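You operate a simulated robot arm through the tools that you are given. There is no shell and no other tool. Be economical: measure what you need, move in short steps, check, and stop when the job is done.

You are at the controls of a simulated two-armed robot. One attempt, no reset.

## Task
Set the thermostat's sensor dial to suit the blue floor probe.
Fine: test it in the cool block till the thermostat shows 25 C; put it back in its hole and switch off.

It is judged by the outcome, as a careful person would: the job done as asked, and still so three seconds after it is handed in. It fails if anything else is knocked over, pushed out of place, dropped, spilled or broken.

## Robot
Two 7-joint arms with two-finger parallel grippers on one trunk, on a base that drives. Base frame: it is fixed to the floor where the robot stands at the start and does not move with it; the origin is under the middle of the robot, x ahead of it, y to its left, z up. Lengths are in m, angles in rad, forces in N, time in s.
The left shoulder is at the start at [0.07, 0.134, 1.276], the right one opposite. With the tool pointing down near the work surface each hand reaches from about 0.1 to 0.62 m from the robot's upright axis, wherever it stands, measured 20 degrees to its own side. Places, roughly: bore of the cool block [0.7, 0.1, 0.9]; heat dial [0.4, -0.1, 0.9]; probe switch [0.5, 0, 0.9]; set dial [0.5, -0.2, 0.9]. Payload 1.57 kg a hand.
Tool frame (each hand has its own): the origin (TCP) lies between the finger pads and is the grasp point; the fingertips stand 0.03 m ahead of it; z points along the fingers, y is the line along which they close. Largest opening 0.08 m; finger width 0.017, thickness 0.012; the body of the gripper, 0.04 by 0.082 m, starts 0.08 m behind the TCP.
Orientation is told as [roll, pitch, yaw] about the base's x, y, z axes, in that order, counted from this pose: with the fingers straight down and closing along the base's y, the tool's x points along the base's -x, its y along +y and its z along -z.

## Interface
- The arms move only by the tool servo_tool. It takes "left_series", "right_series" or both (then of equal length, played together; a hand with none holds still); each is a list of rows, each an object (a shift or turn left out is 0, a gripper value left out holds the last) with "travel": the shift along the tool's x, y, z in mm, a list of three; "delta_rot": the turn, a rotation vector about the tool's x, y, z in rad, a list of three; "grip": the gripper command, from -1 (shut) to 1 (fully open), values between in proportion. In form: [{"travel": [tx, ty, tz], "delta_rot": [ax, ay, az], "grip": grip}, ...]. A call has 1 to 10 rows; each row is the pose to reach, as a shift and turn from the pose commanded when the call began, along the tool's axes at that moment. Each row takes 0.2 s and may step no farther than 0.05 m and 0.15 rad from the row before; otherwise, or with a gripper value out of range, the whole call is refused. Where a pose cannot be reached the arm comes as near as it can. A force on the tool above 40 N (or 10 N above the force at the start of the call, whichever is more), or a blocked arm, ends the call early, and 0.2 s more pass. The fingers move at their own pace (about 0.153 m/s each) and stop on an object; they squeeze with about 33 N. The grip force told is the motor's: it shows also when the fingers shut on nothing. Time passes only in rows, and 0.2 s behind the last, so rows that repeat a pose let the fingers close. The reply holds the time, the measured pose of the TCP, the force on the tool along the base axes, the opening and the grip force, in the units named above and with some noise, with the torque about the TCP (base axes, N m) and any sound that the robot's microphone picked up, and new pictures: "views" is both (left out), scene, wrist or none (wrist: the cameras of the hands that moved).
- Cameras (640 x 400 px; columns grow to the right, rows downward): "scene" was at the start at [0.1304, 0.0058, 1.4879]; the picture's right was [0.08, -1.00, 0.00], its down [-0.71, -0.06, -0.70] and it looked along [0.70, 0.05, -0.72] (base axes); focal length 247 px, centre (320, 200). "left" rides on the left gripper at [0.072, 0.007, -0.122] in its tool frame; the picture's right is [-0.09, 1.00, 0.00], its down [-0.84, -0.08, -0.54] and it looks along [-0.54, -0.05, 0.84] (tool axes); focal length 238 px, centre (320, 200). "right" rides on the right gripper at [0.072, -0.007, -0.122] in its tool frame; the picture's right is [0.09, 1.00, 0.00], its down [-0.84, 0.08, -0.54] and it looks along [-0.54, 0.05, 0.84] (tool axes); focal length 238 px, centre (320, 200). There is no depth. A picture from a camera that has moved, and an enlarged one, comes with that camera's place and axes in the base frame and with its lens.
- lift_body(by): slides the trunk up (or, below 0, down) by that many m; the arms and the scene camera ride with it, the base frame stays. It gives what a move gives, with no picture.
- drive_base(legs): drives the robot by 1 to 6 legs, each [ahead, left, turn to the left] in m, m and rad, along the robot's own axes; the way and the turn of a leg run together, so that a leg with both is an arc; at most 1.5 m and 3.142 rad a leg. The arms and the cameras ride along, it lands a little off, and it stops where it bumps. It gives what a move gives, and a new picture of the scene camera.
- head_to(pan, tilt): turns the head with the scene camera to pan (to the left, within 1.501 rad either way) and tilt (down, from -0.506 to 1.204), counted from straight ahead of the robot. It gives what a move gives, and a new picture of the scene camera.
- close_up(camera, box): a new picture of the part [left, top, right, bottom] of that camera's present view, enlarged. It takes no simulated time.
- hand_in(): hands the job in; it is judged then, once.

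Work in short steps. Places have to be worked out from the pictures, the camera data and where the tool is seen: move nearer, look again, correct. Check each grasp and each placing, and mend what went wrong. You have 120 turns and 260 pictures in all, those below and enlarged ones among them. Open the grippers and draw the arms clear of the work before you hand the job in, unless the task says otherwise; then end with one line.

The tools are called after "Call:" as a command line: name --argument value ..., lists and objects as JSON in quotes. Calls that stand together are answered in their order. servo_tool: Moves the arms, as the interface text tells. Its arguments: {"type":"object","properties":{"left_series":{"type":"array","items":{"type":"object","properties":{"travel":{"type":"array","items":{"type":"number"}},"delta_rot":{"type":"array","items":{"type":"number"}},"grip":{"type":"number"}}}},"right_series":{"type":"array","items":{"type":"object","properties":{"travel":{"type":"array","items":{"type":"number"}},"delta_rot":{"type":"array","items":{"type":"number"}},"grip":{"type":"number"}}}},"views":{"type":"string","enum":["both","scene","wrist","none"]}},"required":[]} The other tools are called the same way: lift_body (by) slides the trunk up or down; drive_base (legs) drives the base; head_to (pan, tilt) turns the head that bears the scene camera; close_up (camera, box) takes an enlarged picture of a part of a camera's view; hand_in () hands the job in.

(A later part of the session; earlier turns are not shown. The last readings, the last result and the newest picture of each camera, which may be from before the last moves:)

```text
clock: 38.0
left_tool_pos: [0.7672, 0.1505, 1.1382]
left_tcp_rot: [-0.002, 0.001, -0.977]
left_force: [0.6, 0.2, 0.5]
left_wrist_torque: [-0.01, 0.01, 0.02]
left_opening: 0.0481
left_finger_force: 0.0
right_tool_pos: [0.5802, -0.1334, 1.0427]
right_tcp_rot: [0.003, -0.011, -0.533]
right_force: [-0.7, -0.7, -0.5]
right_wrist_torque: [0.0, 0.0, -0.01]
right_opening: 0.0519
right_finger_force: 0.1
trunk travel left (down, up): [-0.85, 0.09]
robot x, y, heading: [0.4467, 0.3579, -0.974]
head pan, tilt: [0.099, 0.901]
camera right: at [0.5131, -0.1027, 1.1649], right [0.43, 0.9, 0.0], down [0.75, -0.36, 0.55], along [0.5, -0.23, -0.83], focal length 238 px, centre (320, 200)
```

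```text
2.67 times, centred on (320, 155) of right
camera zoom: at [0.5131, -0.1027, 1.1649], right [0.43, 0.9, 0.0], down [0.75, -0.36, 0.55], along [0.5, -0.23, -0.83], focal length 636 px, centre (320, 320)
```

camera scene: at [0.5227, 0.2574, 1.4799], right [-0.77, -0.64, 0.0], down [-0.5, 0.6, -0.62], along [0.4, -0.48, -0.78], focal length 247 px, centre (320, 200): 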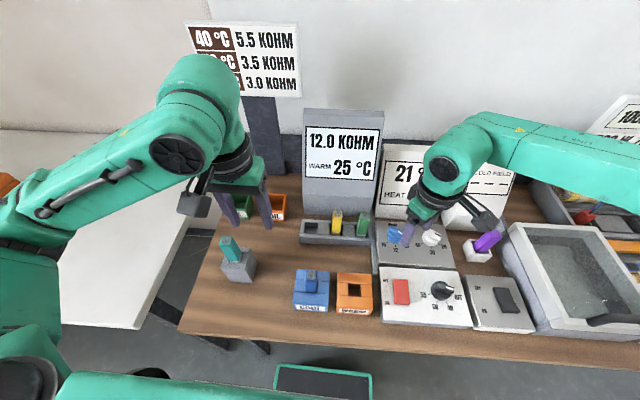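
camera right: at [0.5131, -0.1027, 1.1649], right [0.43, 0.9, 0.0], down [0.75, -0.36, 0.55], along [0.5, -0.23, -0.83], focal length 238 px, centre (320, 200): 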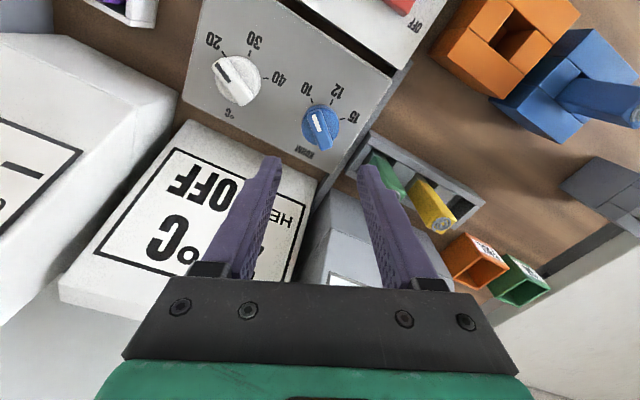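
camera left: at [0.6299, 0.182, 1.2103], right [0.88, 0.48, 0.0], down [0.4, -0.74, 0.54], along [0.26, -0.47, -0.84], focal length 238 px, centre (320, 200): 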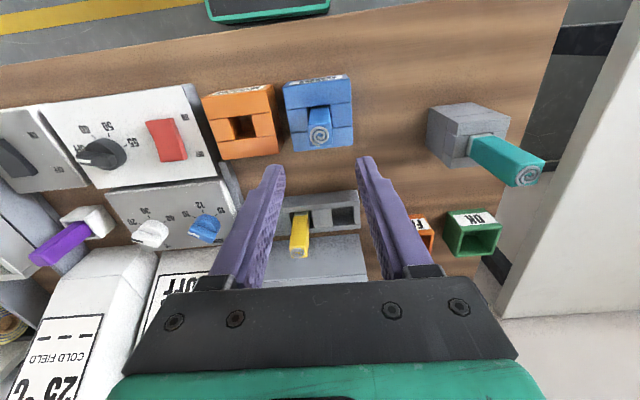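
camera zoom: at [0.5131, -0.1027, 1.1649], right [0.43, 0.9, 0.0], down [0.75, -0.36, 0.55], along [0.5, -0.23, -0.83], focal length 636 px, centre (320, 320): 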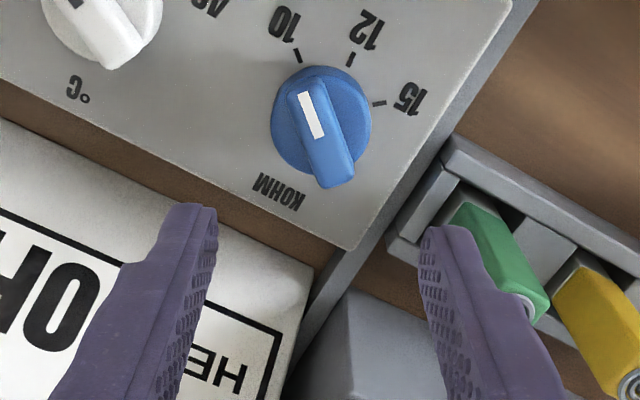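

Perfectly centred. Descending so the tips straddle the ridge, at TCP z≈0.936.

Call:
servo_tool --right_series '[{"travel": [0, 0, 45]}, {"travel": [0, 0, 85]}, {"travel": [0, 0, 100]}, {"travel": [0, 0, 107]}]' --views "wrist"

Call:
close_up --camera "scene" --box '[350, 140, 470, 260]'

```text
clock: 39.0
left_tool_pos: [0.7667, 0.1494, 1.1378]
left_tcp_rot: [-0.001, 0.002, -0.975]
left_force: [-0.9, -1.0, -0.1]
left_wrist_torque: [-0.02, 0.01, 0.02]
left_opening: 0.0478
left_finger_force: 0.1
right_tool_pos: [0.5836, -0.1345, 0.9356]
right_tcp_rot: [0.004, -0.011, -0.533]
right_force: [-0.1, -0.3, -0.3]
right_wrist_torque: [-0.01, -0.04, 0.05]
right_opening: 0.0517
right_finger_force: 0.0
trunk travel left (down, up): [-0.85, 0.09]
robot x, y, heading: [0.4448, 0.3531, -0.978]
head pan, tilt: [0.099, 0.901]
camera right: at [0.5154, -0.103, 1.0576], right [0.43, 0.9, 0.0], down [0.75, -0.36, 0.55], along [0.5, -0.23, -0.83], focal length 238 px, centre (320, 200)
```

right: 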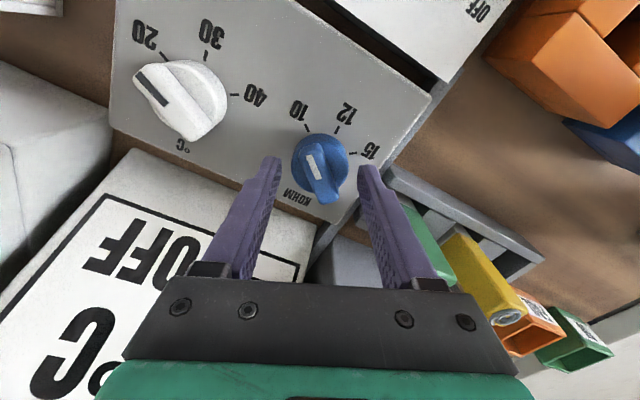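

```text
3.33 times, centred on (410, 200) of scene
camera zoom: at [0.5228, 0.2564, 1.4798], right [-0.77, -0.64, 0.0], down [-0.5, 0.6, -0.62], along [0.4, -0.48, -0.78], focal length 824 px, centre (20, 200)
```

zoom: 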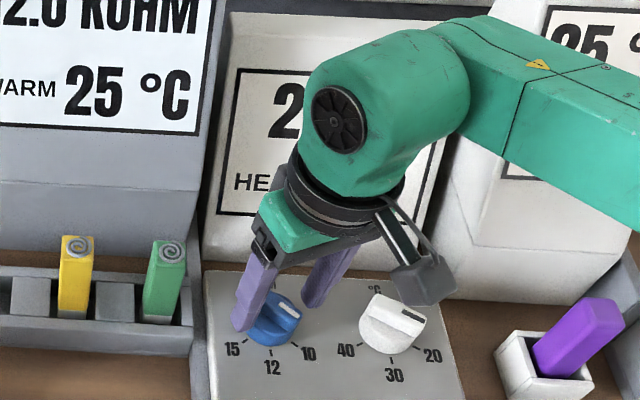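

Fingers straddle the ridge. Closing.

Call:
servo_tool --right_series '[{"grip": -0.2}, {"grip": -0.6}, {"grip": -1}, {"grip": -1}]' --views "wrist"

Call:
close_up --camera "right" --box '[240, 90, 400, 220]'

```text
clock: 40.0
left_tool_pos: [0.7667, 0.1503, 1.1363]
left_tcp_rot: [-0.003, 0.002, -0.976]
left_force: [0.3, -0.2, 1.0]
left_wrist_torque: [0.0, -0.03, -0.01]
left_opening: 0.048
left_finger_force: 0.0
right_tool_pos: [0.5828, -0.1343, 0.9371]
right_tcp_rot: [0.001, -0.012, -0.534]
right_force: [-1.1, 0.4, -2.2]
right_wrist_torque: [-0.36, -0.17, 0.0]
right_opening: 0.0158
right_finger_force: 31.1
trunk travel left (down, up): [-0.85, 0.09]
robot x, y, heading: [0.4472, 0.3543, -0.979]
head pan, tilt: [0.099, 0.901]
camera right: at [0.5153, -0.1028, 1.0577], right [0.43, 0.9, 0.0], down [0.75, -0.36, 0.55], along [0.5, -0.23, -0.83], focal length 238 px, centre (320, 200)
```

right: 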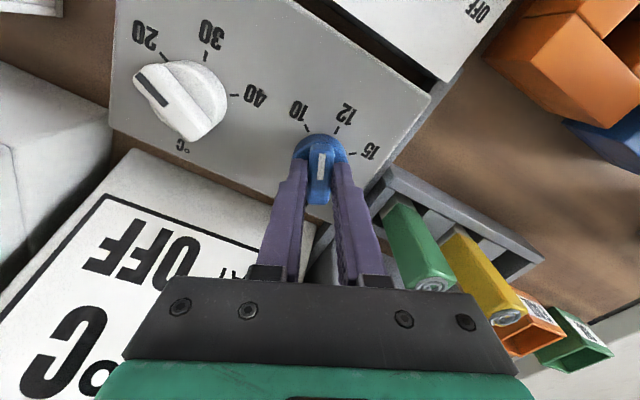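

```text
3.08 times, centred on (320, 155) of right
camera zoom: at [0.5153, -0.1028, 1.0577], right [0.43, 0.9, 0.0], down [0.75, -0.36, 0.55], along [0.5, -0.23, -0.83], focal length 733 px, centre (320, 338)
```

zoom: 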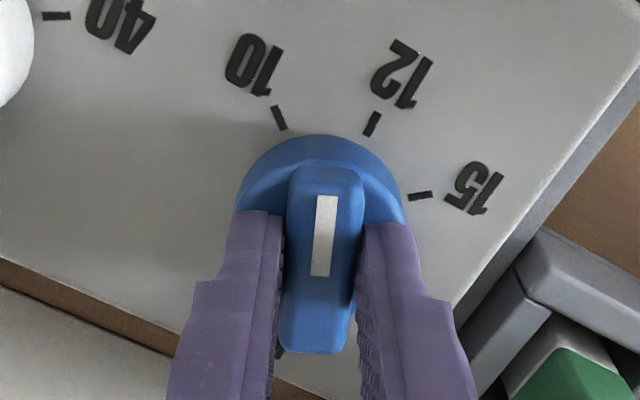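

The ridge is gripped (16 mm) and aligned with the hand, between 10 and 12. Rotating +0.43 rad about the tool axis to bring it to 12.

Call:
servo_tool --right_series '[{"delta_rot": [0, 0, 0.12]}, {"delta_rot": [0, 0, 0.24]}, {"delta_rot": [0, 0, 0.36]}, {"delta_rot": [0, 0, 0.43]}, {"delta_rot": [0, 0, 0.43]}]' --views "both"

Call:
close_up --camera "right" --box '[240, 90, 400, 220]'

Call:
close_up --camera "scene" --box '[290, 110, 510, 290]'

```text
clock: 41.2
left_tool_pos: [0.7688, 0.1502, 1.1367]
left_tcp_rot: [-0.003, 0.003, -0.974]
left_force: [-0.5, -0.1, 0.6]
left_wrist_torque: [-0.01, -0.02, 0.01]
left_opening: 0.0481
left_finger_force: 0.1
right_tool_pos: [0.5831, -0.1331, 0.9362]
right_tcp_rot: [0.008, -0.008, -0.964]
right_force: [5.2, 5.8, -12.9]
right_wrist_torque: [-0.71, -0.34, 0.01]
right_opening: 0.0159
right_finger_force: 31.2
trunk travel left (down, up): [-0.85, 0.09]
robot x, y, heading: [0.4452, 0.3533, -0.974]
head pan, tilt: [0.099, 0.901]
camera scene: at [0.525, 0.2565, 1.4796], right [-0.77, -0.64, 0.0], down [-0.5, 0.6, -0.62], along [0.4, -0.48, -0.78], focal length 247 px, centre (320, 200)
camera right: at [0.5351, -0.0778, 1.058], right [0.77, 0.64, 0.01], down [0.54, -0.64, 0.55], along [0.36, -0.42, -0.84], focal length 238 px, centre (320, 200)
```

scene: 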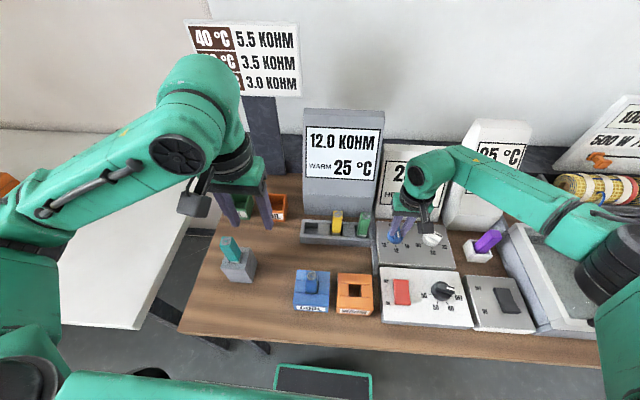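
right: 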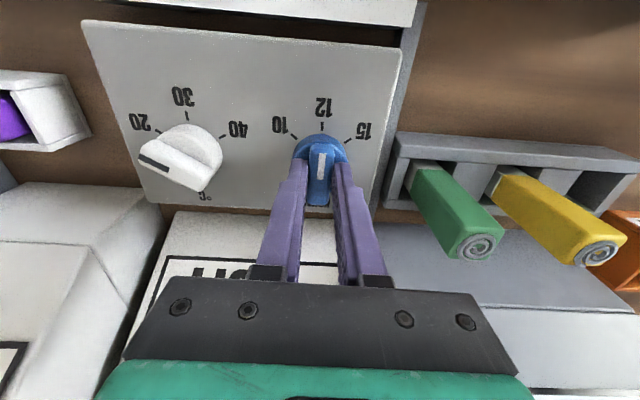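

```text
3.08 times, centred on (320, 155) of right
camera zoom: at [0.5351, -0.0778, 1.058], right [0.77, 0.64, 0.01], down [0.54, -0.64, 0.55], along [0.36, -0.42, -0.84], focal length 733 px, centre (320, 338)
```

zoom: 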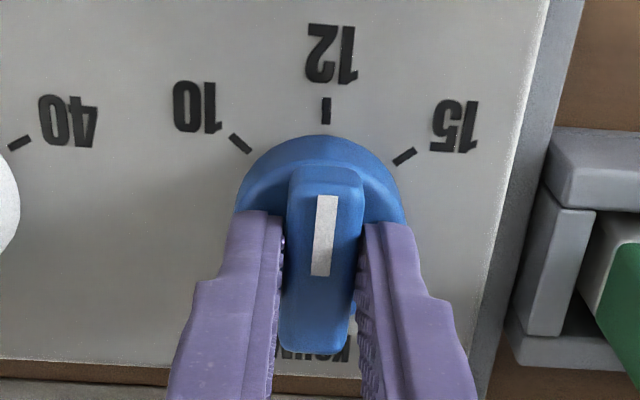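

```text
2.22 times, centred on (400, 200) of scene
camera zoom: at [0.525, 0.2565, 1.4796], right [-0.77, -0.64, 0.0], down [-0.5, 0.6, -0.62], along [0.4, -0.48, -0.78], focal length 549 px, centre (142, 200)
```

zoom: 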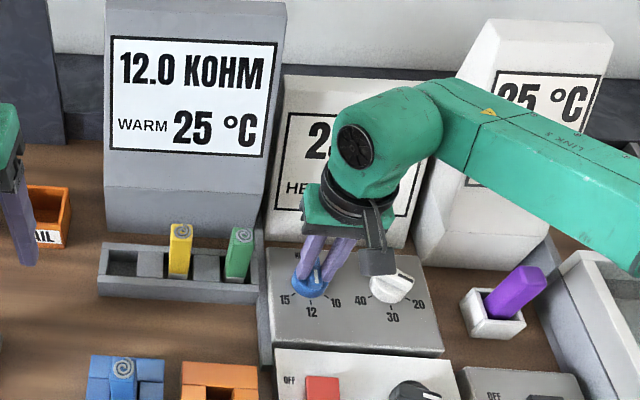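

The pointer is at 12. Opening and lifting the right hand off, then checking the thermostat display.

Call:
servo_tool --right_series '[{"grip": 0}, {"grip": 0.2}, {"travel": [0, 0, -35]}, {"travel": [0, 0, -75]}, {"travel": [35, -10, -105]}, {"travel": [75, -30, -120]}, {"travel": [110, -65, -120]}]' --views "scene"

Call:
close_up --camera "scene" --box '[290, 110, 510, 290]'

Call:
close_up --camera "right" --box '[240, 50, 480, 200]'

```text
clock: 42.8
left_tool_pos: [0.7642, 0.1515, 1.1376]
left_tcp_rot: [-0.003, -0.001, -0.975]
left_force: [0.0, 0.5, 0.8]
left_wrist_torque: [0.01, -0.03, -0.06]
left_opening: 0.0478
left_finger_force: 0.1
right_tool_pos: [0.4627, -0.0799, 1.0546]
right_tcp_rot: [0.011, -0.011, -0.964]
right_force: [-0.8, 0.0, 0.0]
right_wrist_torque: [0.01, -0.06, 0.03]
right_opening: 0.0481
right_finger_force: 0.1
trunk travel left (down, up): [-0.85, 0.09]
robot x, y, heading: [0.4476, 0.3576, -0.971]
head pan, tilt: [0.099, 0.901]
camera scene: at [0.5193, 0.2574, 1.4801], right [-0.77, -0.64, 0.0], down [-0.5, 0.6, -0.62], along [0.4, -0.48, -0.78], focal length 247 px, centre (320, 200)
```

scene: 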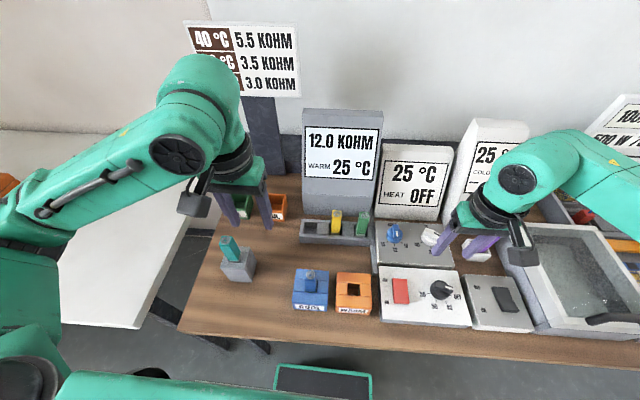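

```text
2.22 times, centred on (400, 200) of scene
camera zoom: at [0.5193, 0.2574, 1.4801], right [-0.77, -0.64, 0.0], down [-0.5, 0.6, -0.62], along [0.4, -0.48, -0.78], focal length 549 px, centre (142, 200)
```

zoom: 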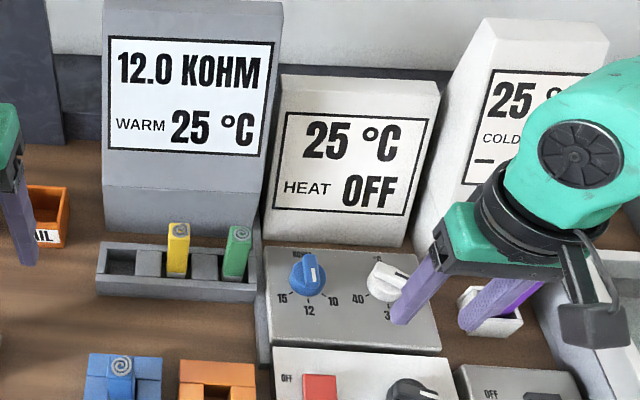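

```text
2.67 times, centred on (360, 125) of right
camera zoom: at [0.4139, -0.0238, 1.1751], right [0.76, 0.64, 0.01], down [0.53, -0.64, 0.55], along [0.36, -0.42, -0.83], focal length 636 px, centre (213, 400)
```

zoom: 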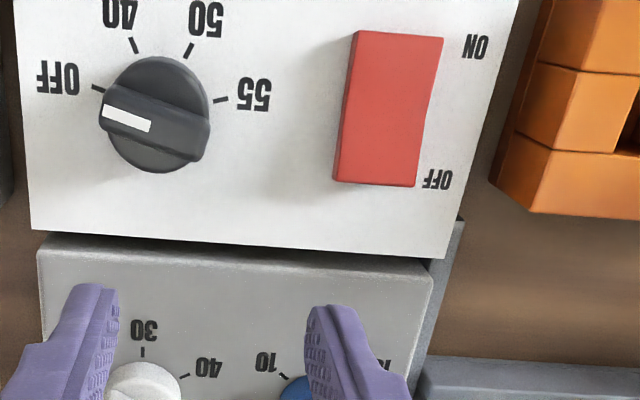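

Thermostat reads 25 °C with the dial at 12. Now returning the base to regrasp the probe with the left hand.

Call:
servo_tool --right_series '[{"travel": [20, 0, -40]}, {"travel": [30, 0, -80]}]' --views "none"

Call:
drive_base --legs '[[-0.07, -0.1, 0]]'

Call:
close_up --camera "left" --box '[0, 0, 640, 400]'

Call:
close_up --camera "scene" --box '[230, 160, 390, 300]'

```text
clock: 43.4
left_tool_pos: [0.765, 0.1508, 1.1381]
left_tcp_rot: [-0.001, 0.0, -0.975]
left_force: [-0.2, -0.2, 0.1]
left_wrist_torque: [-0.02, -0.02, 0.06]
left_opening: 0.0479
left_finger_force: 0.1
right_tool_pos: [0.445, -0.0541, 1.1338]
right_tcp_rot: [0.009, -0.009, -0.963]
right_force: [-0.4, 0.0, -0.1]
right_wrist_torque: [-0.03, 0.01, 0.04]
right_opening: 0.0482
right_finger_force: 0.0
trunk travel left (down, up): [-0.85, 0.09]
robot x, y, heading: [0.4494, 0.356, -0.979]
head pan, tilt: [0.099, 0.901]
```

```text
clock: 44.6
left_tool_pos: [0.6469, 0.1526, 1.1362]
left_tcp_rot: [-0.004, 0.005, -0.975]
left_force: [0.1, 0.2, -0.1]
left_wrist_torque: [0.01, -0.01, -0.01]
left_opening: 0.0478
left_finger_force: 0.0
right_tool_pos: [0.3253, -0.053, 1.1333]
right_tcp_rot: [0.007, -0.007, -0.965]
right_force: [-0.3, 0.3, 0.6]
right_wrist_torque: [0.01, 0.02, -0.01]
right_opening: 0.048
right_finger_force: 0.2
trunk travel left (down, up): [-0.85, 0.09]
robot x, y, heading: [0.3211, 0.3565, -0.974]
head pan, tilt: [0.099, 0.901]
camera scene: at [0.4027, 0.2588, 1.4797], right [-0.77, -0.64, 0.0], down [-0.5, 0.6, -0.62], along [0.4, -0.48, -0.78], focal length 247 px, centre (320, 200)
```

scene: 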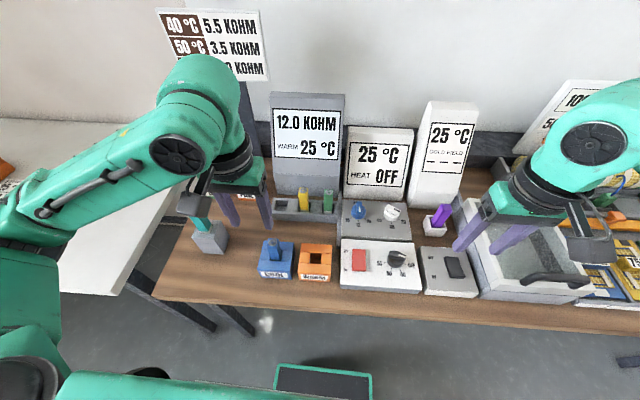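

```text
1.00 times, centred on (320, 200) of left (not enlarged: the box is as wide or as high as the picture)
camera zoom: at [0.6122, 0.215, 1.2595], right [0.88, 0.48, 0.0], down [0.41, -0.74, 0.54], along [0.26, -0.47, -0.84], focal length 238 px, centre (320, 200)
```

zoom: 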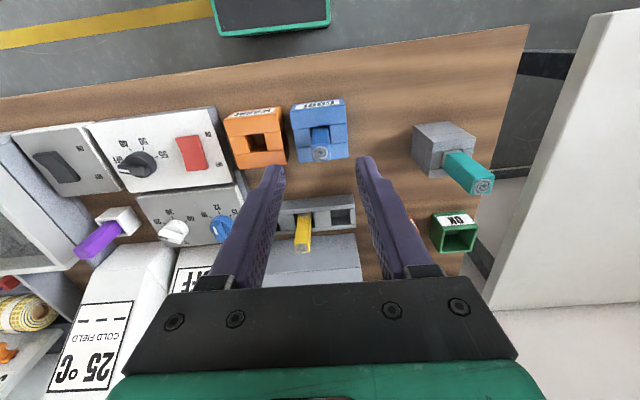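

```text
2.86 times, centred on (310, 230) of scene
camera zoom: at [0.4027, 0.2588, 1.4797], right [-0.77, -0.64, 0.0], down [-0.5, 0.6, -0.62], along [0.4, -0.48, -0.78], focal length 706 px, centre (349, 114)
```

zoom: 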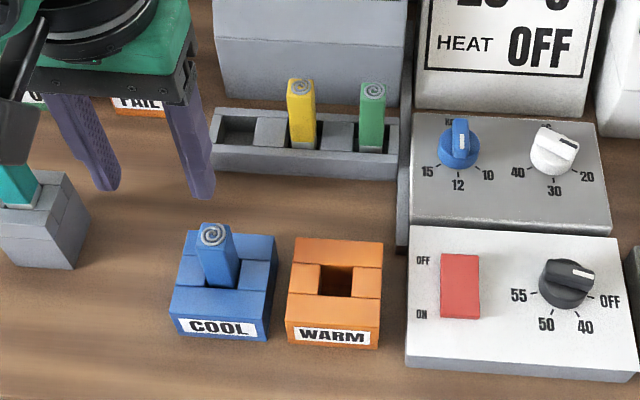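

The probe stands in the block. Moving the left hand above it and part way down to check alignment.

Call:
servo_tool --left_series '[{"travel": [-20, -2, 25], "grip": 0.2}, {"travel": [-43, -4, 60]}, {"travel": [-43, -5, 100]}, {"travel": [-43, -5, 130]}, {"travel": [-43, -5, 130]}]' --views "wrist"

Call:
close_up --camera "left" --box '[220, 80, 420, 230]'

```text
clock: 45.8
left_tool_pos: [0.6631, 0.1148, 1.0051]
left_tcp_rot: [-0.003, 0.002, -0.976]
left_force: [0.0, -0.1, 0.5]
left_wrist_torque: [-0.04, -0.01, 0.0]
left_opening: 0.0477
left_finger_force: 0.1
right_tool_pos: [0.3244, -0.0534, 1.1329]
right_tcp_rot: [0.009, -0.008, -0.963]
right_force: [0.3, -0.1, 0.2]
right_wrist_torque: [0.03, 0.0, -0.02]
right_opening: 0.048
right_finger_force: 0.0
trunk travel left (down, up): [-0.85, 0.09]
robot x, y, heading: [0.3245, 0.3581, -0.969]
head pan, tilt: [0.099, 0.901]
camera left: at [0.6296, 0.1769, 1.1286], right [0.88, 0.48, 0.0], down [0.41, -0.74, 0.54], along [0.26, -0.47, -0.84], focal length 238 px, centre (320, 200)
```

left: 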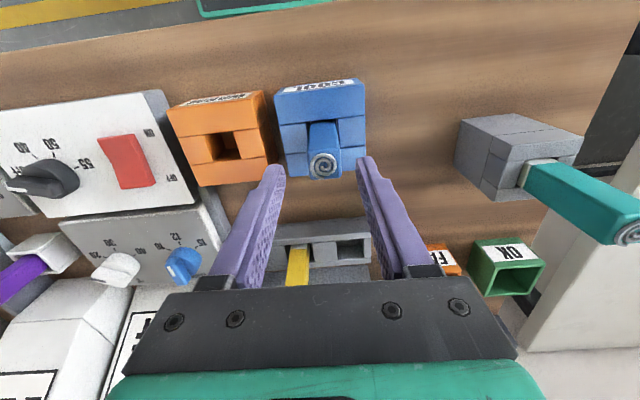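

```text
2.67 times, centred on (320, 155) of left
camera zoom: at [0.6296, 0.1769, 1.1286], right [0.88, 0.48, 0.0], down [0.41, -0.74, 0.54], along [0.26, -0.47, -0.84], focal length 636 px, centre (320, 320)
```

zoom: 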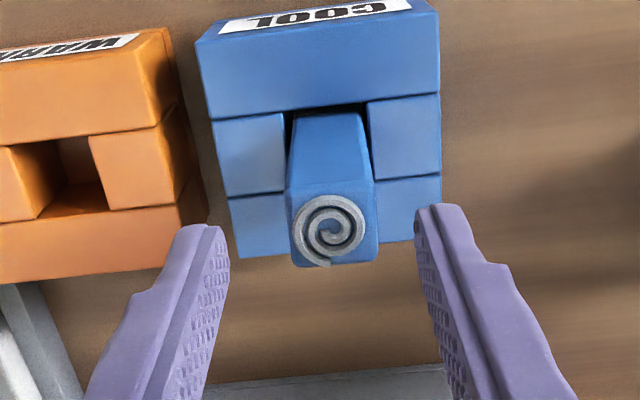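

Cap is ~3 mm left and ~5 mm forward of the hand axis. Correct, descend to z≈0.938 and close.

Call:
servo_tool --left_series '[{"travel": [-5, 3, 20]}, {"travel": [-5, 3, 50]}, {"travel": [-5, 3, 67]}, {"travel": [-5, 3, 67]}, {"travel": [-5, 3, 67], "grip": -1}, {"travel": [-5, 3, 67], "grip": -1}, {"travel": [-5, 3, 67], "grip": -1}]' --views "wrist"

Call:
close_up --camera "scene" --box '[240, 190, 340, 290]'

```text
clock: 47.4
left_tool_pos: [0.6685, 0.1128, 0.9393]
left_tcp_rot: [-0.002, 0.001, -0.975]
left_force: [0.1, -0.5, 0.1]
left_wrist_torque: [0.01, 0.02, 0.0]
left_opening: 0.0245
left_finger_force: 32.9
right_tool_pos: [0.3238, -0.0529, 1.1334]
right_tcp_rot: [0.008, -0.009, -0.964]
right_force: [-0.2, -1.0, 0.6]
right_wrist_torque: [0.02, -0.03, -0.01]
right_opening: 0.0481
right_finger_force: 0.0
trunk travel left (down, up): [-0.85, 0.09]
robot x, y, heading: [0.3236, 0.3587, -0.974]
head pan, tilt: [0.099, 0.901]
camera left: at [0.6337, 0.1752, 1.0624], right [0.88, 0.48, 0.0], down [0.41, -0.74, 0.54], along [0.26, -0.47, -0.84], focal length 238 px, centre (320, 200)
```

left: 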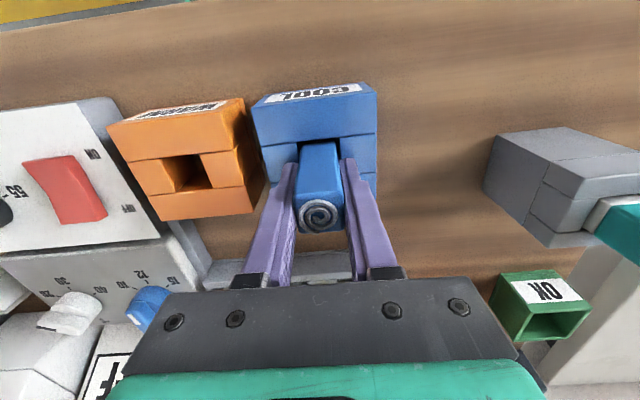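

```text
4.00 times, centred on (290, 240) of scene
camera zoom: at [0.4, 0.2586, 1.4798], right [-0.77, -0.64, 0.0], down [-0.5, 0.6, -0.62], along [0.4, -0.48, -0.78], focal length 989 px, centre (440, 40)
```

zoom: 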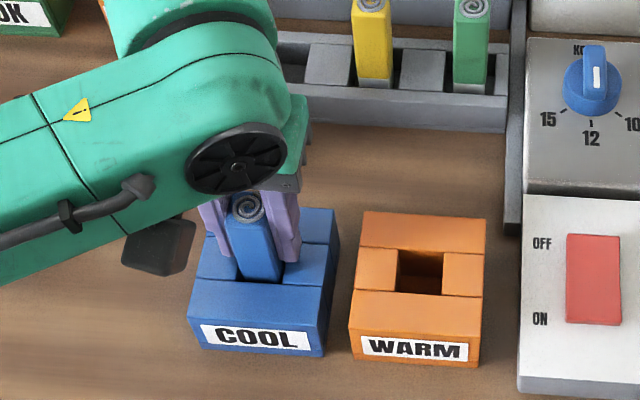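

Grasped as originally. Lifting it straight out of the bore.

Call:
servo_tool --left_series '[{"travel": [0, 0, -15]}, {"travel": [0, 0, -30]}, {"travel": [0, 0, -45]}, {"travel": [0, 0, -65]}, {"travel": [0, 0, -90]}, {"travel": [0, 0, -115]}]' --views "both"

```text
clock: 48.8
left_tool_pos: [0.6693, 0.1113, 1.0545]
left_tcp_rot: [-0.001, 0.003, -0.975]
left_force: [-0.5, 0.5, -1.0]
left_wrist_torque: [-0.04, -0.01, 0.01]
left_opening: 0.0247
left_finger_force: 32.4
right_tool_pos: [0.3243, -0.0533, 1.1335]
right_tcp_rot: [0.007, -0.01, -0.962]
right_force: [0.4, 0.3, 0.0]
right_wrist_torque: [-0.01, -0.02, 0.02]
right_opening: 0.048
right_finger_force: 0.0
trunk travel left (down, up): [-0.85, 0.09]
robot x, y, heading: [0.3234, 0.3556, -0.969]
head pan, tilt: [0.099, 0.901]
camera scene: at [0.3999, 0.2585, 1.4798], right [-0.77, -0.64, 0.0], down [-0.5, 0.6, -0.62], along [0.4, -0.48, -0.78], focal length 247 px, centre (320, 200)
camera left: at [0.6349, 0.1731, 1.1771], right [0.88, 0.48, 0.0], down [0.41, -0.74, 0.54], along [0.26, -0.47, -0.84], focal length 238 px, centre (320, 200)
```

scene: 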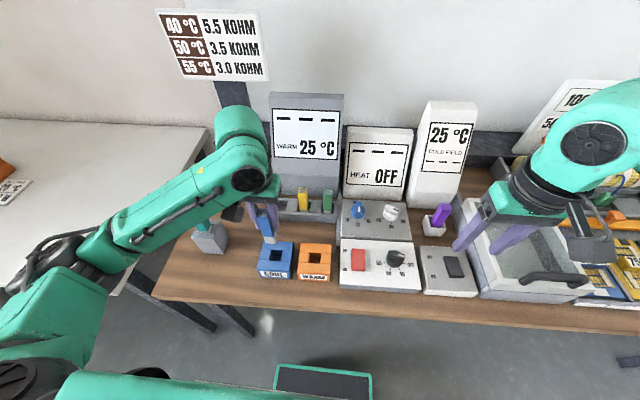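
left: 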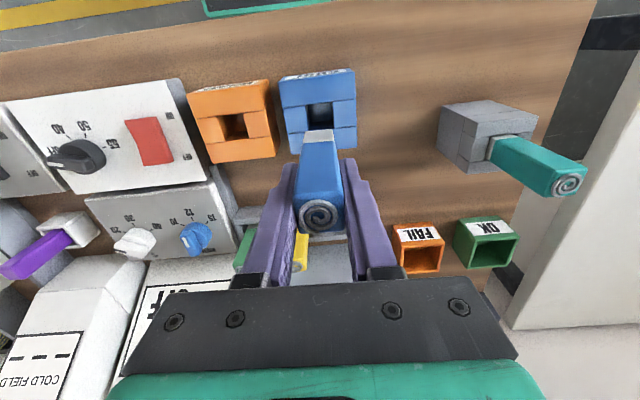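

Carrying the probe to above its rack hole (noted at base 0.781, -0.014).

Call:
servo_tool --left_series '[{"travel": [-40, 6, 0]}, {"travel": [-80, 12, 0]}, {"travel": [-120, 18, 0]}, {"travel": [-150, 21, 0]}, {"travel": [-164, 22, 0]}, {"travel": [-164, 22, 0]}]' --views "both"

Call:
close_up --camera "left" --box '[220, 80, 420, 230]'

Call:
close_up --camera "scene" --box '[240, 150, 340, 250]'

```text
clock: 50.2
left_tool_pos: [0.7812, -0.0112, 1.0549]
left_tcp_rot: [0.0, 0.0, -0.976]
left_force: [0.3, 0.4, -1.7]
left_wrist_torque: [0.01, -0.01, 0.03]
left_opening: 0.0245
left_finger_force: 32.9
right_tool_pos: [0.3245, -0.0531, 1.1324]
right_tcp_rot: [0.007, -0.01, -0.963]
right_force: [0.2, -0.5, -0.8]
right_wrist_torque: [0.01, 0.01, -0.03]
right_opening: 0.048
right_finger_force: 0.1
trunk travel left (down, up): [-0.85, 0.09]
robot x, y, heading: [0.3245, 0.3623, -0.976]
head pan, tilt: [0.099, 0.901]
camera scene: at [0.4, 0.2591, 1.4798], right [-0.77, -0.64, 0.0], down [-0.5, 0.6, -0.62], along [0.4, -0.48, -0.78], focal length 247 px, centre (320, 200)
camera left: at [0.746, 0.0514, 1.1783], right [0.88, 0.48, 0.0], down [0.41, -0.74, 0.54], along [0.26, -0.47, -0.84], focal length 238 px, centre (320, 200)
```

scene: 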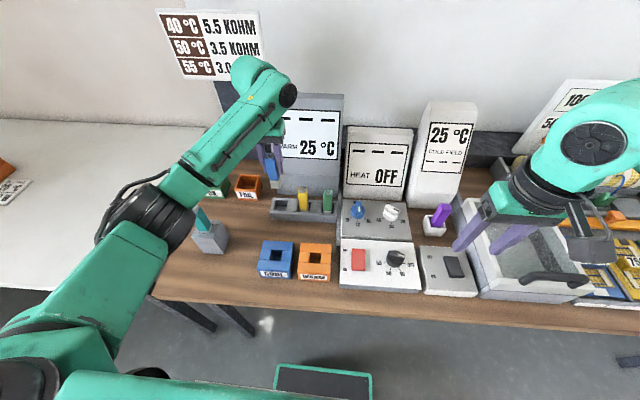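
left: 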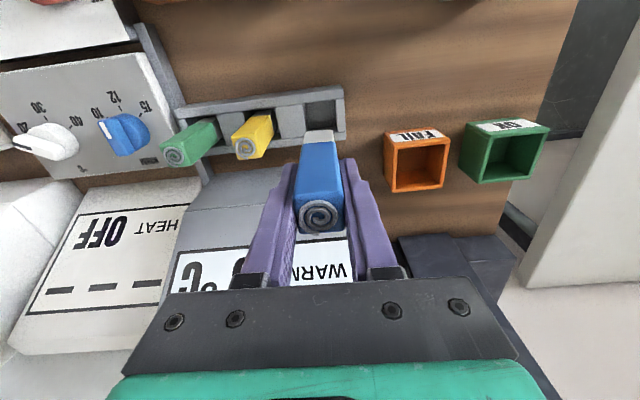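

```text
2.67 times, centred on (320, 155) of left
camera zoom: at [0.746, 0.0514, 1.1783], right [0.88, 0.48, 0.0], down [0.41, -0.74, 0.54], along [0.26, -0.47, -0.84], focal length 636 px, centre (320, 320)
```

zoom: 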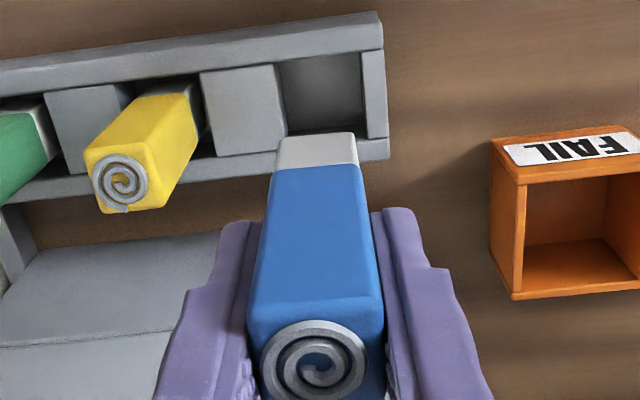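

```text
4.00 times, centred on (290, 200) of scene
camera zoom: at [0.4, 0.2591, 1.4798], right [-0.77, -0.64, 0.0], down [-0.5, 0.6, -0.62], along [0.4, -0.48, -0.78], focal length 989 px, centre (440, 200)
```

zoom: 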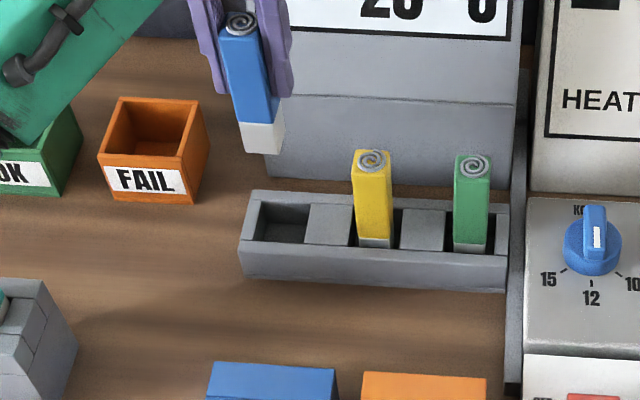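

Hole is roomy; shift ~+1.5 mm each and lower until the tip is just above the rack, then recheck.

Call:
servo_tool --left_series '[{"travel": [1.5, 1.5, 30]}, {"travel": [1.5, 1.5, 60]}, {"travel": [1.5, 1.5, 72]}, {"travel": [1.5, 1.5, 72]}]' --views "none"

Call:
close_up --camera "left" --box '[220, 80, 420, 230]'

Call:
close_up --camera "scene" --box '[240, 150, 340, 250]'

```text
clock: 51.2
left_tool_pos: [0.7794, -0.0093, 0.9816]
left_tcp_rot: [-0.003, 0.001, -0.975]
left_force: [0.0, 0.0, -1.6]
left_wrist_torque: [0.0, 0.02, -0.02]
left_opening: 0.0243
left_finger_force: 32.7
right_tool_pos: [0.3229, -0.0537, 1.1332]
right_tcp_rot: [0.008, -0.008, -0.965]
right_force: [0.2, -0.7, -0.2]
right_wrist_torque: [0.02, 0.0, 0.0]
right_opening: 0.0478
right_finger_force: 0.1
trunk travel left (down, up): [-0.85, 0.09]
robot x, y, heading: [0.3266, 0.3566, -0.975]
head pan, tilt: [0.099, 0.901]
```

```text
2.67 times, centred on (320, 155) of left
camera zoom: at [0.7453, 0.0521, 1.1051], right [0.88, 0.48, 0.0], down [0.41, -0.74, 0.54], along [0.26, -0.47, -0.84], focal length 636 px, centre (320, 320)
```

zoom: 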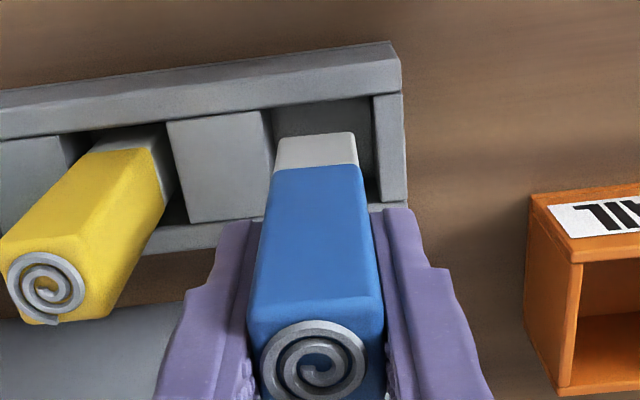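

```text
4.00 times, centred on (290, 200) of scene
camera zoom: at [0.4, 0.2586, 1.4798], right [-0.77, -0.64, 0.0], down [-0.5, 0.6, -0.62], along [0.4, -0.48, -0.78], focal length 989 px, centre (440, 200)
```

zoom: 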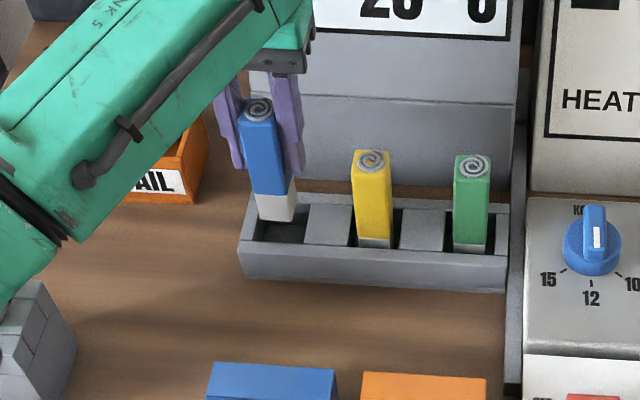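

The scene view (which proved right for the bore) suggests ~4 mm back. Apply it and lower gently.

Call:
servo_tool --left_series '[{"travel": [4, 0.5, 0]}, {"travel": [4, 0.5, 7]}, {"travel": [4, 0.5, 14]}, {"travel": [4, 0.5, 21]}]' --views "none"

Call:
close_up --camera "left" --box '[220, 80, 420, 230]'

Call:
close_up --camera "scene" --box '[240, 150, 340, 250]'

```text
clock: 52.2
left_tool_pos: [0.7771, -0.0063, 0.9624]
left_tcp_rot: [-0.003, -0.001, -0.975]
left_force: [1.3, -1.2, 4.1]
left_wrist_torque: [-0.05, -0.13, -0.01]
left_opening: 0.0245
left_finger_force: 32.6
right_tool_pos: [0.3218, -0.0518, 1.1327]
right_tcp_rot: [0.008, -0.009, -0.963]
right_force: [-0.5, 1.1, 0.2]
right_wrist_torque: [0.01, -0.02, 0.02]
right_opening: 0.0479
right_finger_force: 0.1
trunk travel left (down, up): [-0.85, 0.09]
robot x, y, heading: [0.3264, 0.3597, -0.976]
head pan, tilt: [0.099, 0.901]
```

```text
2.67 times, centred on (320, 155) of left
camera zoom: at [0.7426, 0.057, 1.086], right [0.88, 0.48, 0.0], down [0.41, -0.73, 0.54], along [0.26, -0.48, -0.84], focal length 636 px, centre (320, 320)
```

zoom: 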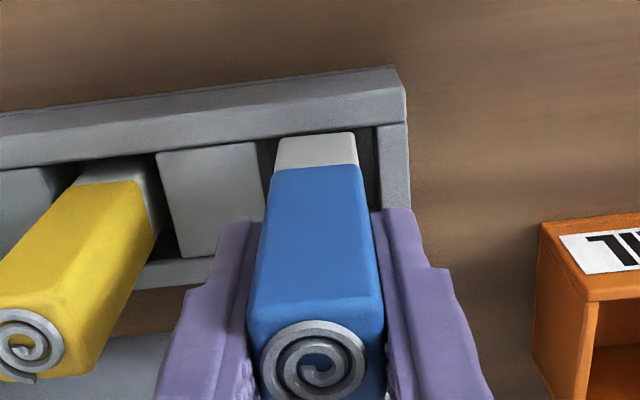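

```text
4.00 times, centred on (290, 200) of scene
camera zoom: at [0.3984, 0.2597, 1.4801], right [-0.77, -0.64, 0.0], down [-0.5, 0.6, -0.62], along [0.4, -0.48, -0.78], focal length 989 px, centre (440, 200)
```

zoom: 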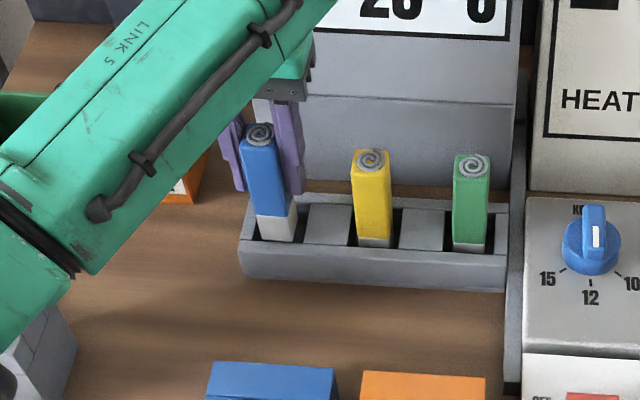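

A light touch on the near rim (4 N). Raise slightly, go forward 2.5 mm, and descend again.

Call:
servo_tool --left_series '[{"travel": [0, 0, -5]}, {"travel": [-2.5, 0.5, -4]}, {"travel": [-2.5, 0.5, 3]}, {"travel": [-2.5, 0.5, 9]}, {"travel": [-2.5, 0.5, 15]}]' --views "none"

Call:
close_up --camera "left" --box '[220, 80, 420, 230]'

Call:
close_up --camera "scene" --box '[240, 150, 340, 250]'

```text
clock: 53.4
left_tool_pos: [0.7794, -0.0071, 0.9463]
left_tcp_rot: [-0.002, 0.002, -0.975]
left_force: [-0.3, 0.4, -0.8]
left_wrist_torque: [0.01, 0.01, 0.02]
left_opening: 0.0246
left_finger_force: 33.3
right_tool_pos: [0.3235, -0.0527, 1.1324]
right_tcp_rot: [0.007, -0.006, -0.964]
right_force: [0.3, 0.0, -0.1]
right_wrist_torque: [0.03, -0.02, 0.0]
right_opening: 0.0482
right_finger_force: 0.2
trunk travel left (down, up): [-0.85, 0.09]
robot x, y, heading: [0.3254, 0.3589, -0.981]
head pan, tilt: [0.099, 0.901]
```

```text
2.67 times, centred on (320, 155) of left
camera zoom: at [0.7458, 0.0549, 1.0693], right [0.88, 0.48, 0.0], down [0.41, -0.74, 0.54], along [0.26, -0.47, -0.84], focal length 636 px, centre (320, 320)
```

zoom: 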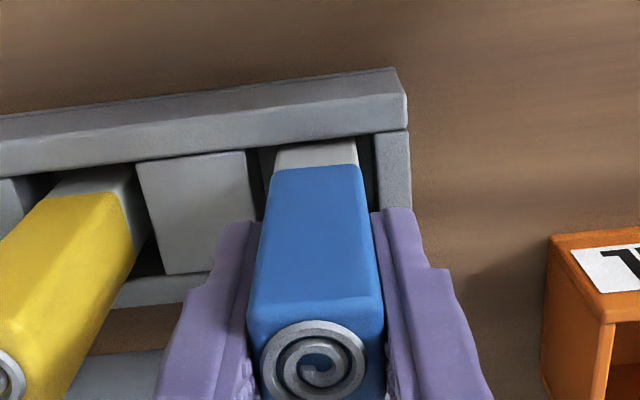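

```text
4.00 times, centred on (290, 200) of scene
camera zoom: at [0.3998, 0.2585, 1.4798], right [-0.77, -0.64, 0.0], down [-0.5, 0.6, -0.62], along [0.4, -0.48, -0.78], focal length 989 px, centre (440, 200)
```

zoom: 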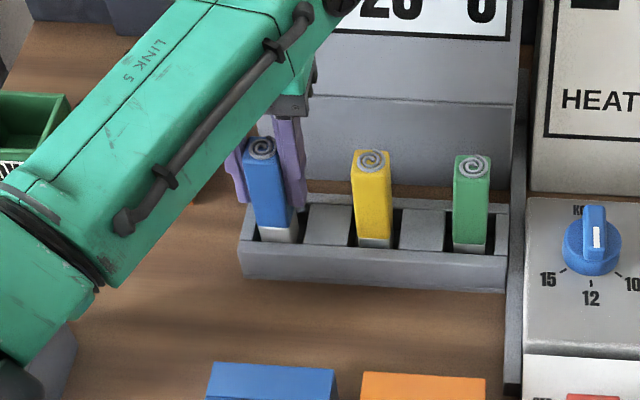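

It's inside the hole with no force. Lowering the remaining ~9 mm until it bottoms.

Call:
servo_tool --left_series '[{"travel": [0, 0, 4]}, {"travel": [0, 0, 8]}, {"travel": [0, 0, 10]}]' --views "none"

Call:
close_up --camera "scene" --box '[240, 150, 340, 250]'

```text
clock: 54.2
left_tool_pos: [0.779, -0.0072, 0.9357]
left_tcp_rot: [-0.002, 0.001, -0.973]
left_force: [0.7, 0.0, -0.6]
left_wrist_torque: [-0.01, -0.04, -0.04]
left_opening: 0.0247
left_finger_force: 32.9
right_tool_pos: [0.3237, -0.0525, 1.1329]
right_tcp_rot: [0.01, -0.009, -0.964]
right_force: [-0.6, 0.1, 0.5]
right_wrist_torque: [-0.02, -0.02, 0.03]
right_opening: 0.0481
right_finger_force: 0.1
trunk travel left (down, up): [-0.85, 0.09]
robot x, y, heading: [0.319, 0.3563, -0.975]
head pan, tilt: [0.099, 0.901]
```

```text
4.00 times, centred on (290, 200) of scene
camera zoom: at [0.4001, 0.2585, 1.4798], right [-0.77, -0.64, 0.0], down [-0.5, 0.6, -0.62], along [0.4, -0.48, -0.78], focal length 989 px, centre (440, 200)
```

zoom: 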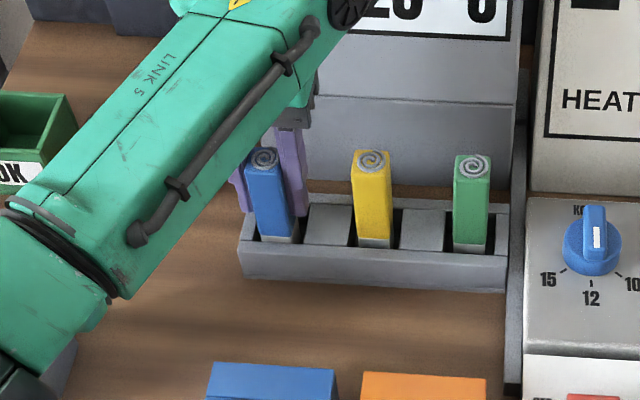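

The cap height now matches its neighbours. Releasing and lifting away.

Call:
servo_tool --left_series '[{"grip": -0.2}, {"grip": 0.2}, {"grip": 0.2}, {"travel": [0, 0, -30]}, {"travel": [0, 0, -70]}, {"travel": [0, 0, -115]}, {"travel": [10, 0, -155]}, {"travel": [50, 10, -175]}, {"travel": [95, 20, -190]}, {"travel": [140, 30, -200]}]' --views "both"

Call:
close_up --camera "scene" --box '[240, 90, 440, 290]'

```text
clock: 56.4
left_tool_pos: [0.7241, 0.128, 1.137]
left_tcp_rot: [-0.004, 0.003, -0.975]
left_force: [0.4, 0.3, 0.4]
left_wrist_torque: [0.01, -0.01, 0.0]
left_opening: 0.0482
left_finger_force: 0.1
right_tool_pos: [0.3248, -0.0506, 1.1347]
right_tcp_rot: [0.008, -0.01, -0.964]
right_force: [1.0, -0.5, 0.3]
right_wrist_torque: [-0.03, 0.0, 0.0]
right_opening: 0.048
right_finger_force: 0.1
trunk travel left (down, up): [-0.85, 0.09]
robot x, y, heading: [0.3271, 0.3605, -0.98]
head pan, tilt: [0.099, 0.901]
camera scene: at [0.3994, 0.2614, 1.48], right [-0.77, -0.64, 0.0], down [-0.5, 0.6, -0.62], along [0.4, -0.48, -0.78], focal length 247 px, centre (320, 200)
camera left: at [0.6903, 0.1895, 1.2605], right [0.88, 0.48, 0.0], down [0.41, -0.74, 0.54], along [0.26, -0.47, -0.84], focal length 238 px, centre (320, 200)
```

scene: 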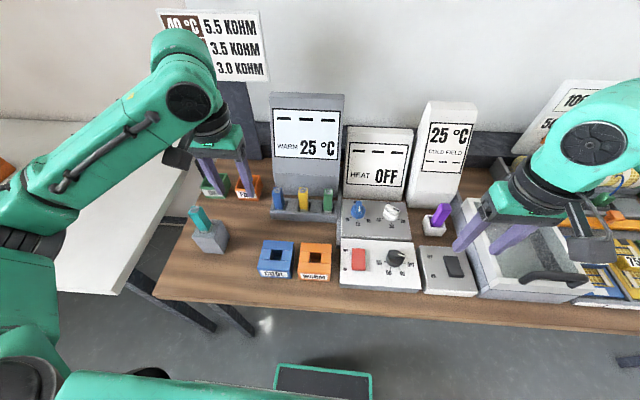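
left: 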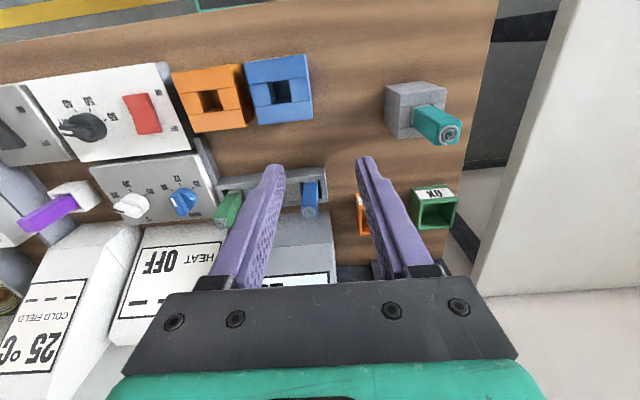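

```text
2.00 times, centred on (340, 190) of scene
camera zoom: at [0.3994, 0.2614, 1.48], right [-0.77, -0.64, 0.0], down [-0.5, 0.6, -0.62], along [0.4, -0.48, -0.78], focal length 494 px, centre (280, 220)
```

zoom: 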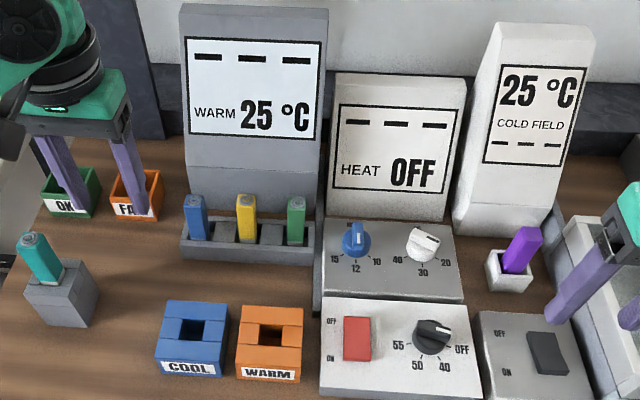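

Blue probe is back in its hole. Now switch off: right gripper closed, hover above the far (OFF) end of the red rocker.

Call:
servo_tool --right_series '[{"travel": [-10, 35, 0], "grip": -1}, {"travel": [-25, 70, 10]}, {"travel": [-45, 105, 25]}, {"travel": [-65, 140, 45]}, {"travel": [-84, 164, 70]}, {"travel": [-84, 164, 110]}, {"travel": [-84, 164, 140]}, {"travel": [-84, 164, 140]}]' --views "wrist"

Call:
close_up --camera "right" --box '[200, 80, 440, 230]'

Call:
close_up --camera "scene" --box '[320, 200, 440, 320]'

```text
clock: 58.2
left_tool_pos: [0.7267, 0.1246, 1.1366]
left_tcp_rot: [-0.006, 0.003, -0.976]
left_force: [-0.3, -0.3, 0.1]
left_wrist_torque: [0.0, -0.03, 0.01]
left_opening: 0.0483
left_finger_force: 0.1
right_tool_pos: [0.5073, -0.0315, 0.9958]
right_tcp_rot: [0.008, -0.008, -0.963]
right_force: [-0.4, 0.5, -0.1]
right_wrist_torque: [-0.03, 0.01, 0.01]
right_opening: 0.0001
right_finger_force: 21.8
trunk travel left (down, up): [-0.85, 0.09]
robot x, y, heading: [0.323, 0.3614, -0.977]
head pan, tilt: [0.099, 0.901]
camera right: at [0.459, 0.0252, 1.1168], right [0.77, 0.64, 0.01], down [0.54, -0.64, 0.55], along [0.36, -0.42, -0.84], focal length 238 px, centre (320, 200)
```

right: 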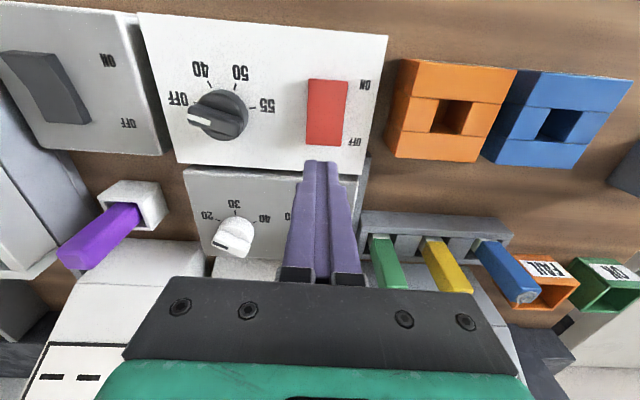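

```text
2.67 times, centred on (320, 155) of right
camera zoom: at [0.459, 0.0252, 1.1168], right [0.77, 0.64, 0.01], down [0.54, -0.64, 0.55], along [0.36, -0.42, -0.84], focal length 636 px, centre (320, 320)
```

zoom: 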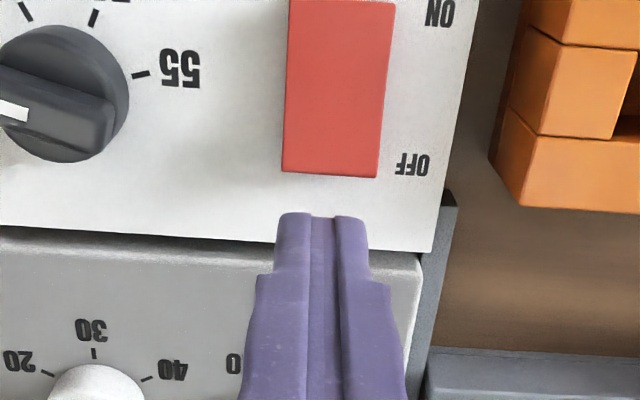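

```text
3.33 times, centred on (380, 260) of scene
camera zoom: at [0.4006, 0.2591, 1.4798], right [-0.77, -0.64, 0.0], down [-0.5, 0.6, -0.62], along [0.4, -0.48, -0.78], focal length 824 px, centre (120, 0)
```

zoom: 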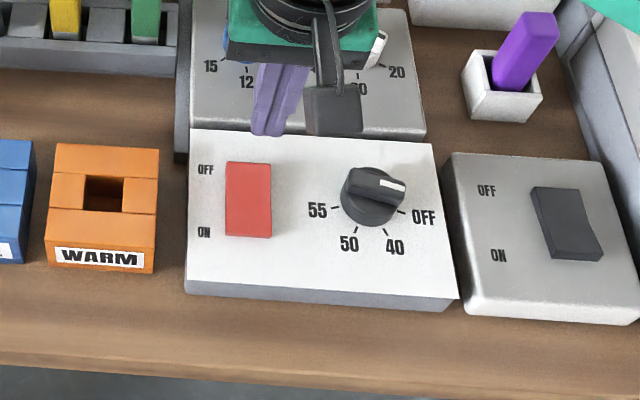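

The rocker's OFF end edge is ~5 mm ahead of the tips' axis; shift 5 mm back and 3.5 mm left, descend to near contact.

Call:
servo_tool --right_series '[{"travel": [5, 3.5, 20]}, {"travel": [5, 3.5, 45]}, {"travel": [5, 3.5, 55]}, {"travel": [5, 3.5, 59]}, {"travel": [5, 3.5, 62]}, {"travel": [5, 3.5, 65]}, {"travel": [5, 3.5, 68]}, {"travel": [5, 3.5, 71]}, {"travel": [5, 3.5, 74]}, {"travel": [5, 3.5, 77]}]' --views "wrist"

```text
clock: 60.2
left_tool_pos: [0.723, 0.1252, 1.1387]
left_tcp_rot: [-0.004, 0.0, -0.976]
left_force: [-0.2, -0.3, -1.2]
left_wrist_torque: [0.03, 0.02, 0.04]
left_opening: 0.048
left_finger_force: 0.2
right_tool_pos: [0.5107, -0.0234, 0.928]
right_tcp_rot: [0.014, -0.019, -0.967]
right_force: [-5.3, -0.3, 19.7]
right_wrist_torque: [0.13, 0.33, 0.0]
right_opening: 0.0001
right_finger_force: 21.2
trunk travel left (down, up): [-0.85, 0.09]
robot x, y, heading: [0.3219, 0.3584, -0.975]
head pan, tilt: [0.099, 0.901]
stopped in row 9 (right hand): the force on the tool passed its limit at 44 N (the readings are from after the stop); the commanded pose is now the measured one
camera right: at [0.461, 0.0325, 1.0485], right [0.77, 0.64, 0.01], down [0.53, -0.64, 0.56], along [0.37, -0.42, -0.83], focal length 238 px, centre (320, 200)
```

right: 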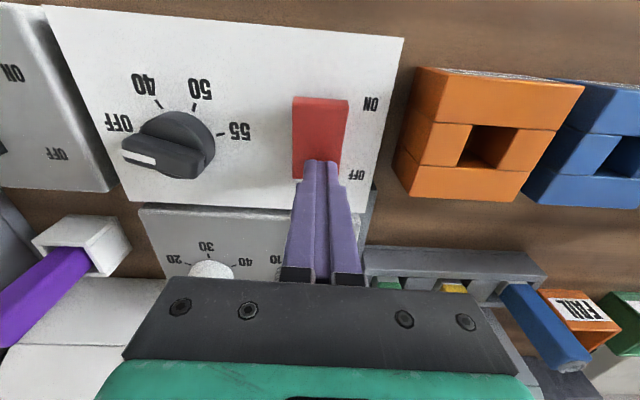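

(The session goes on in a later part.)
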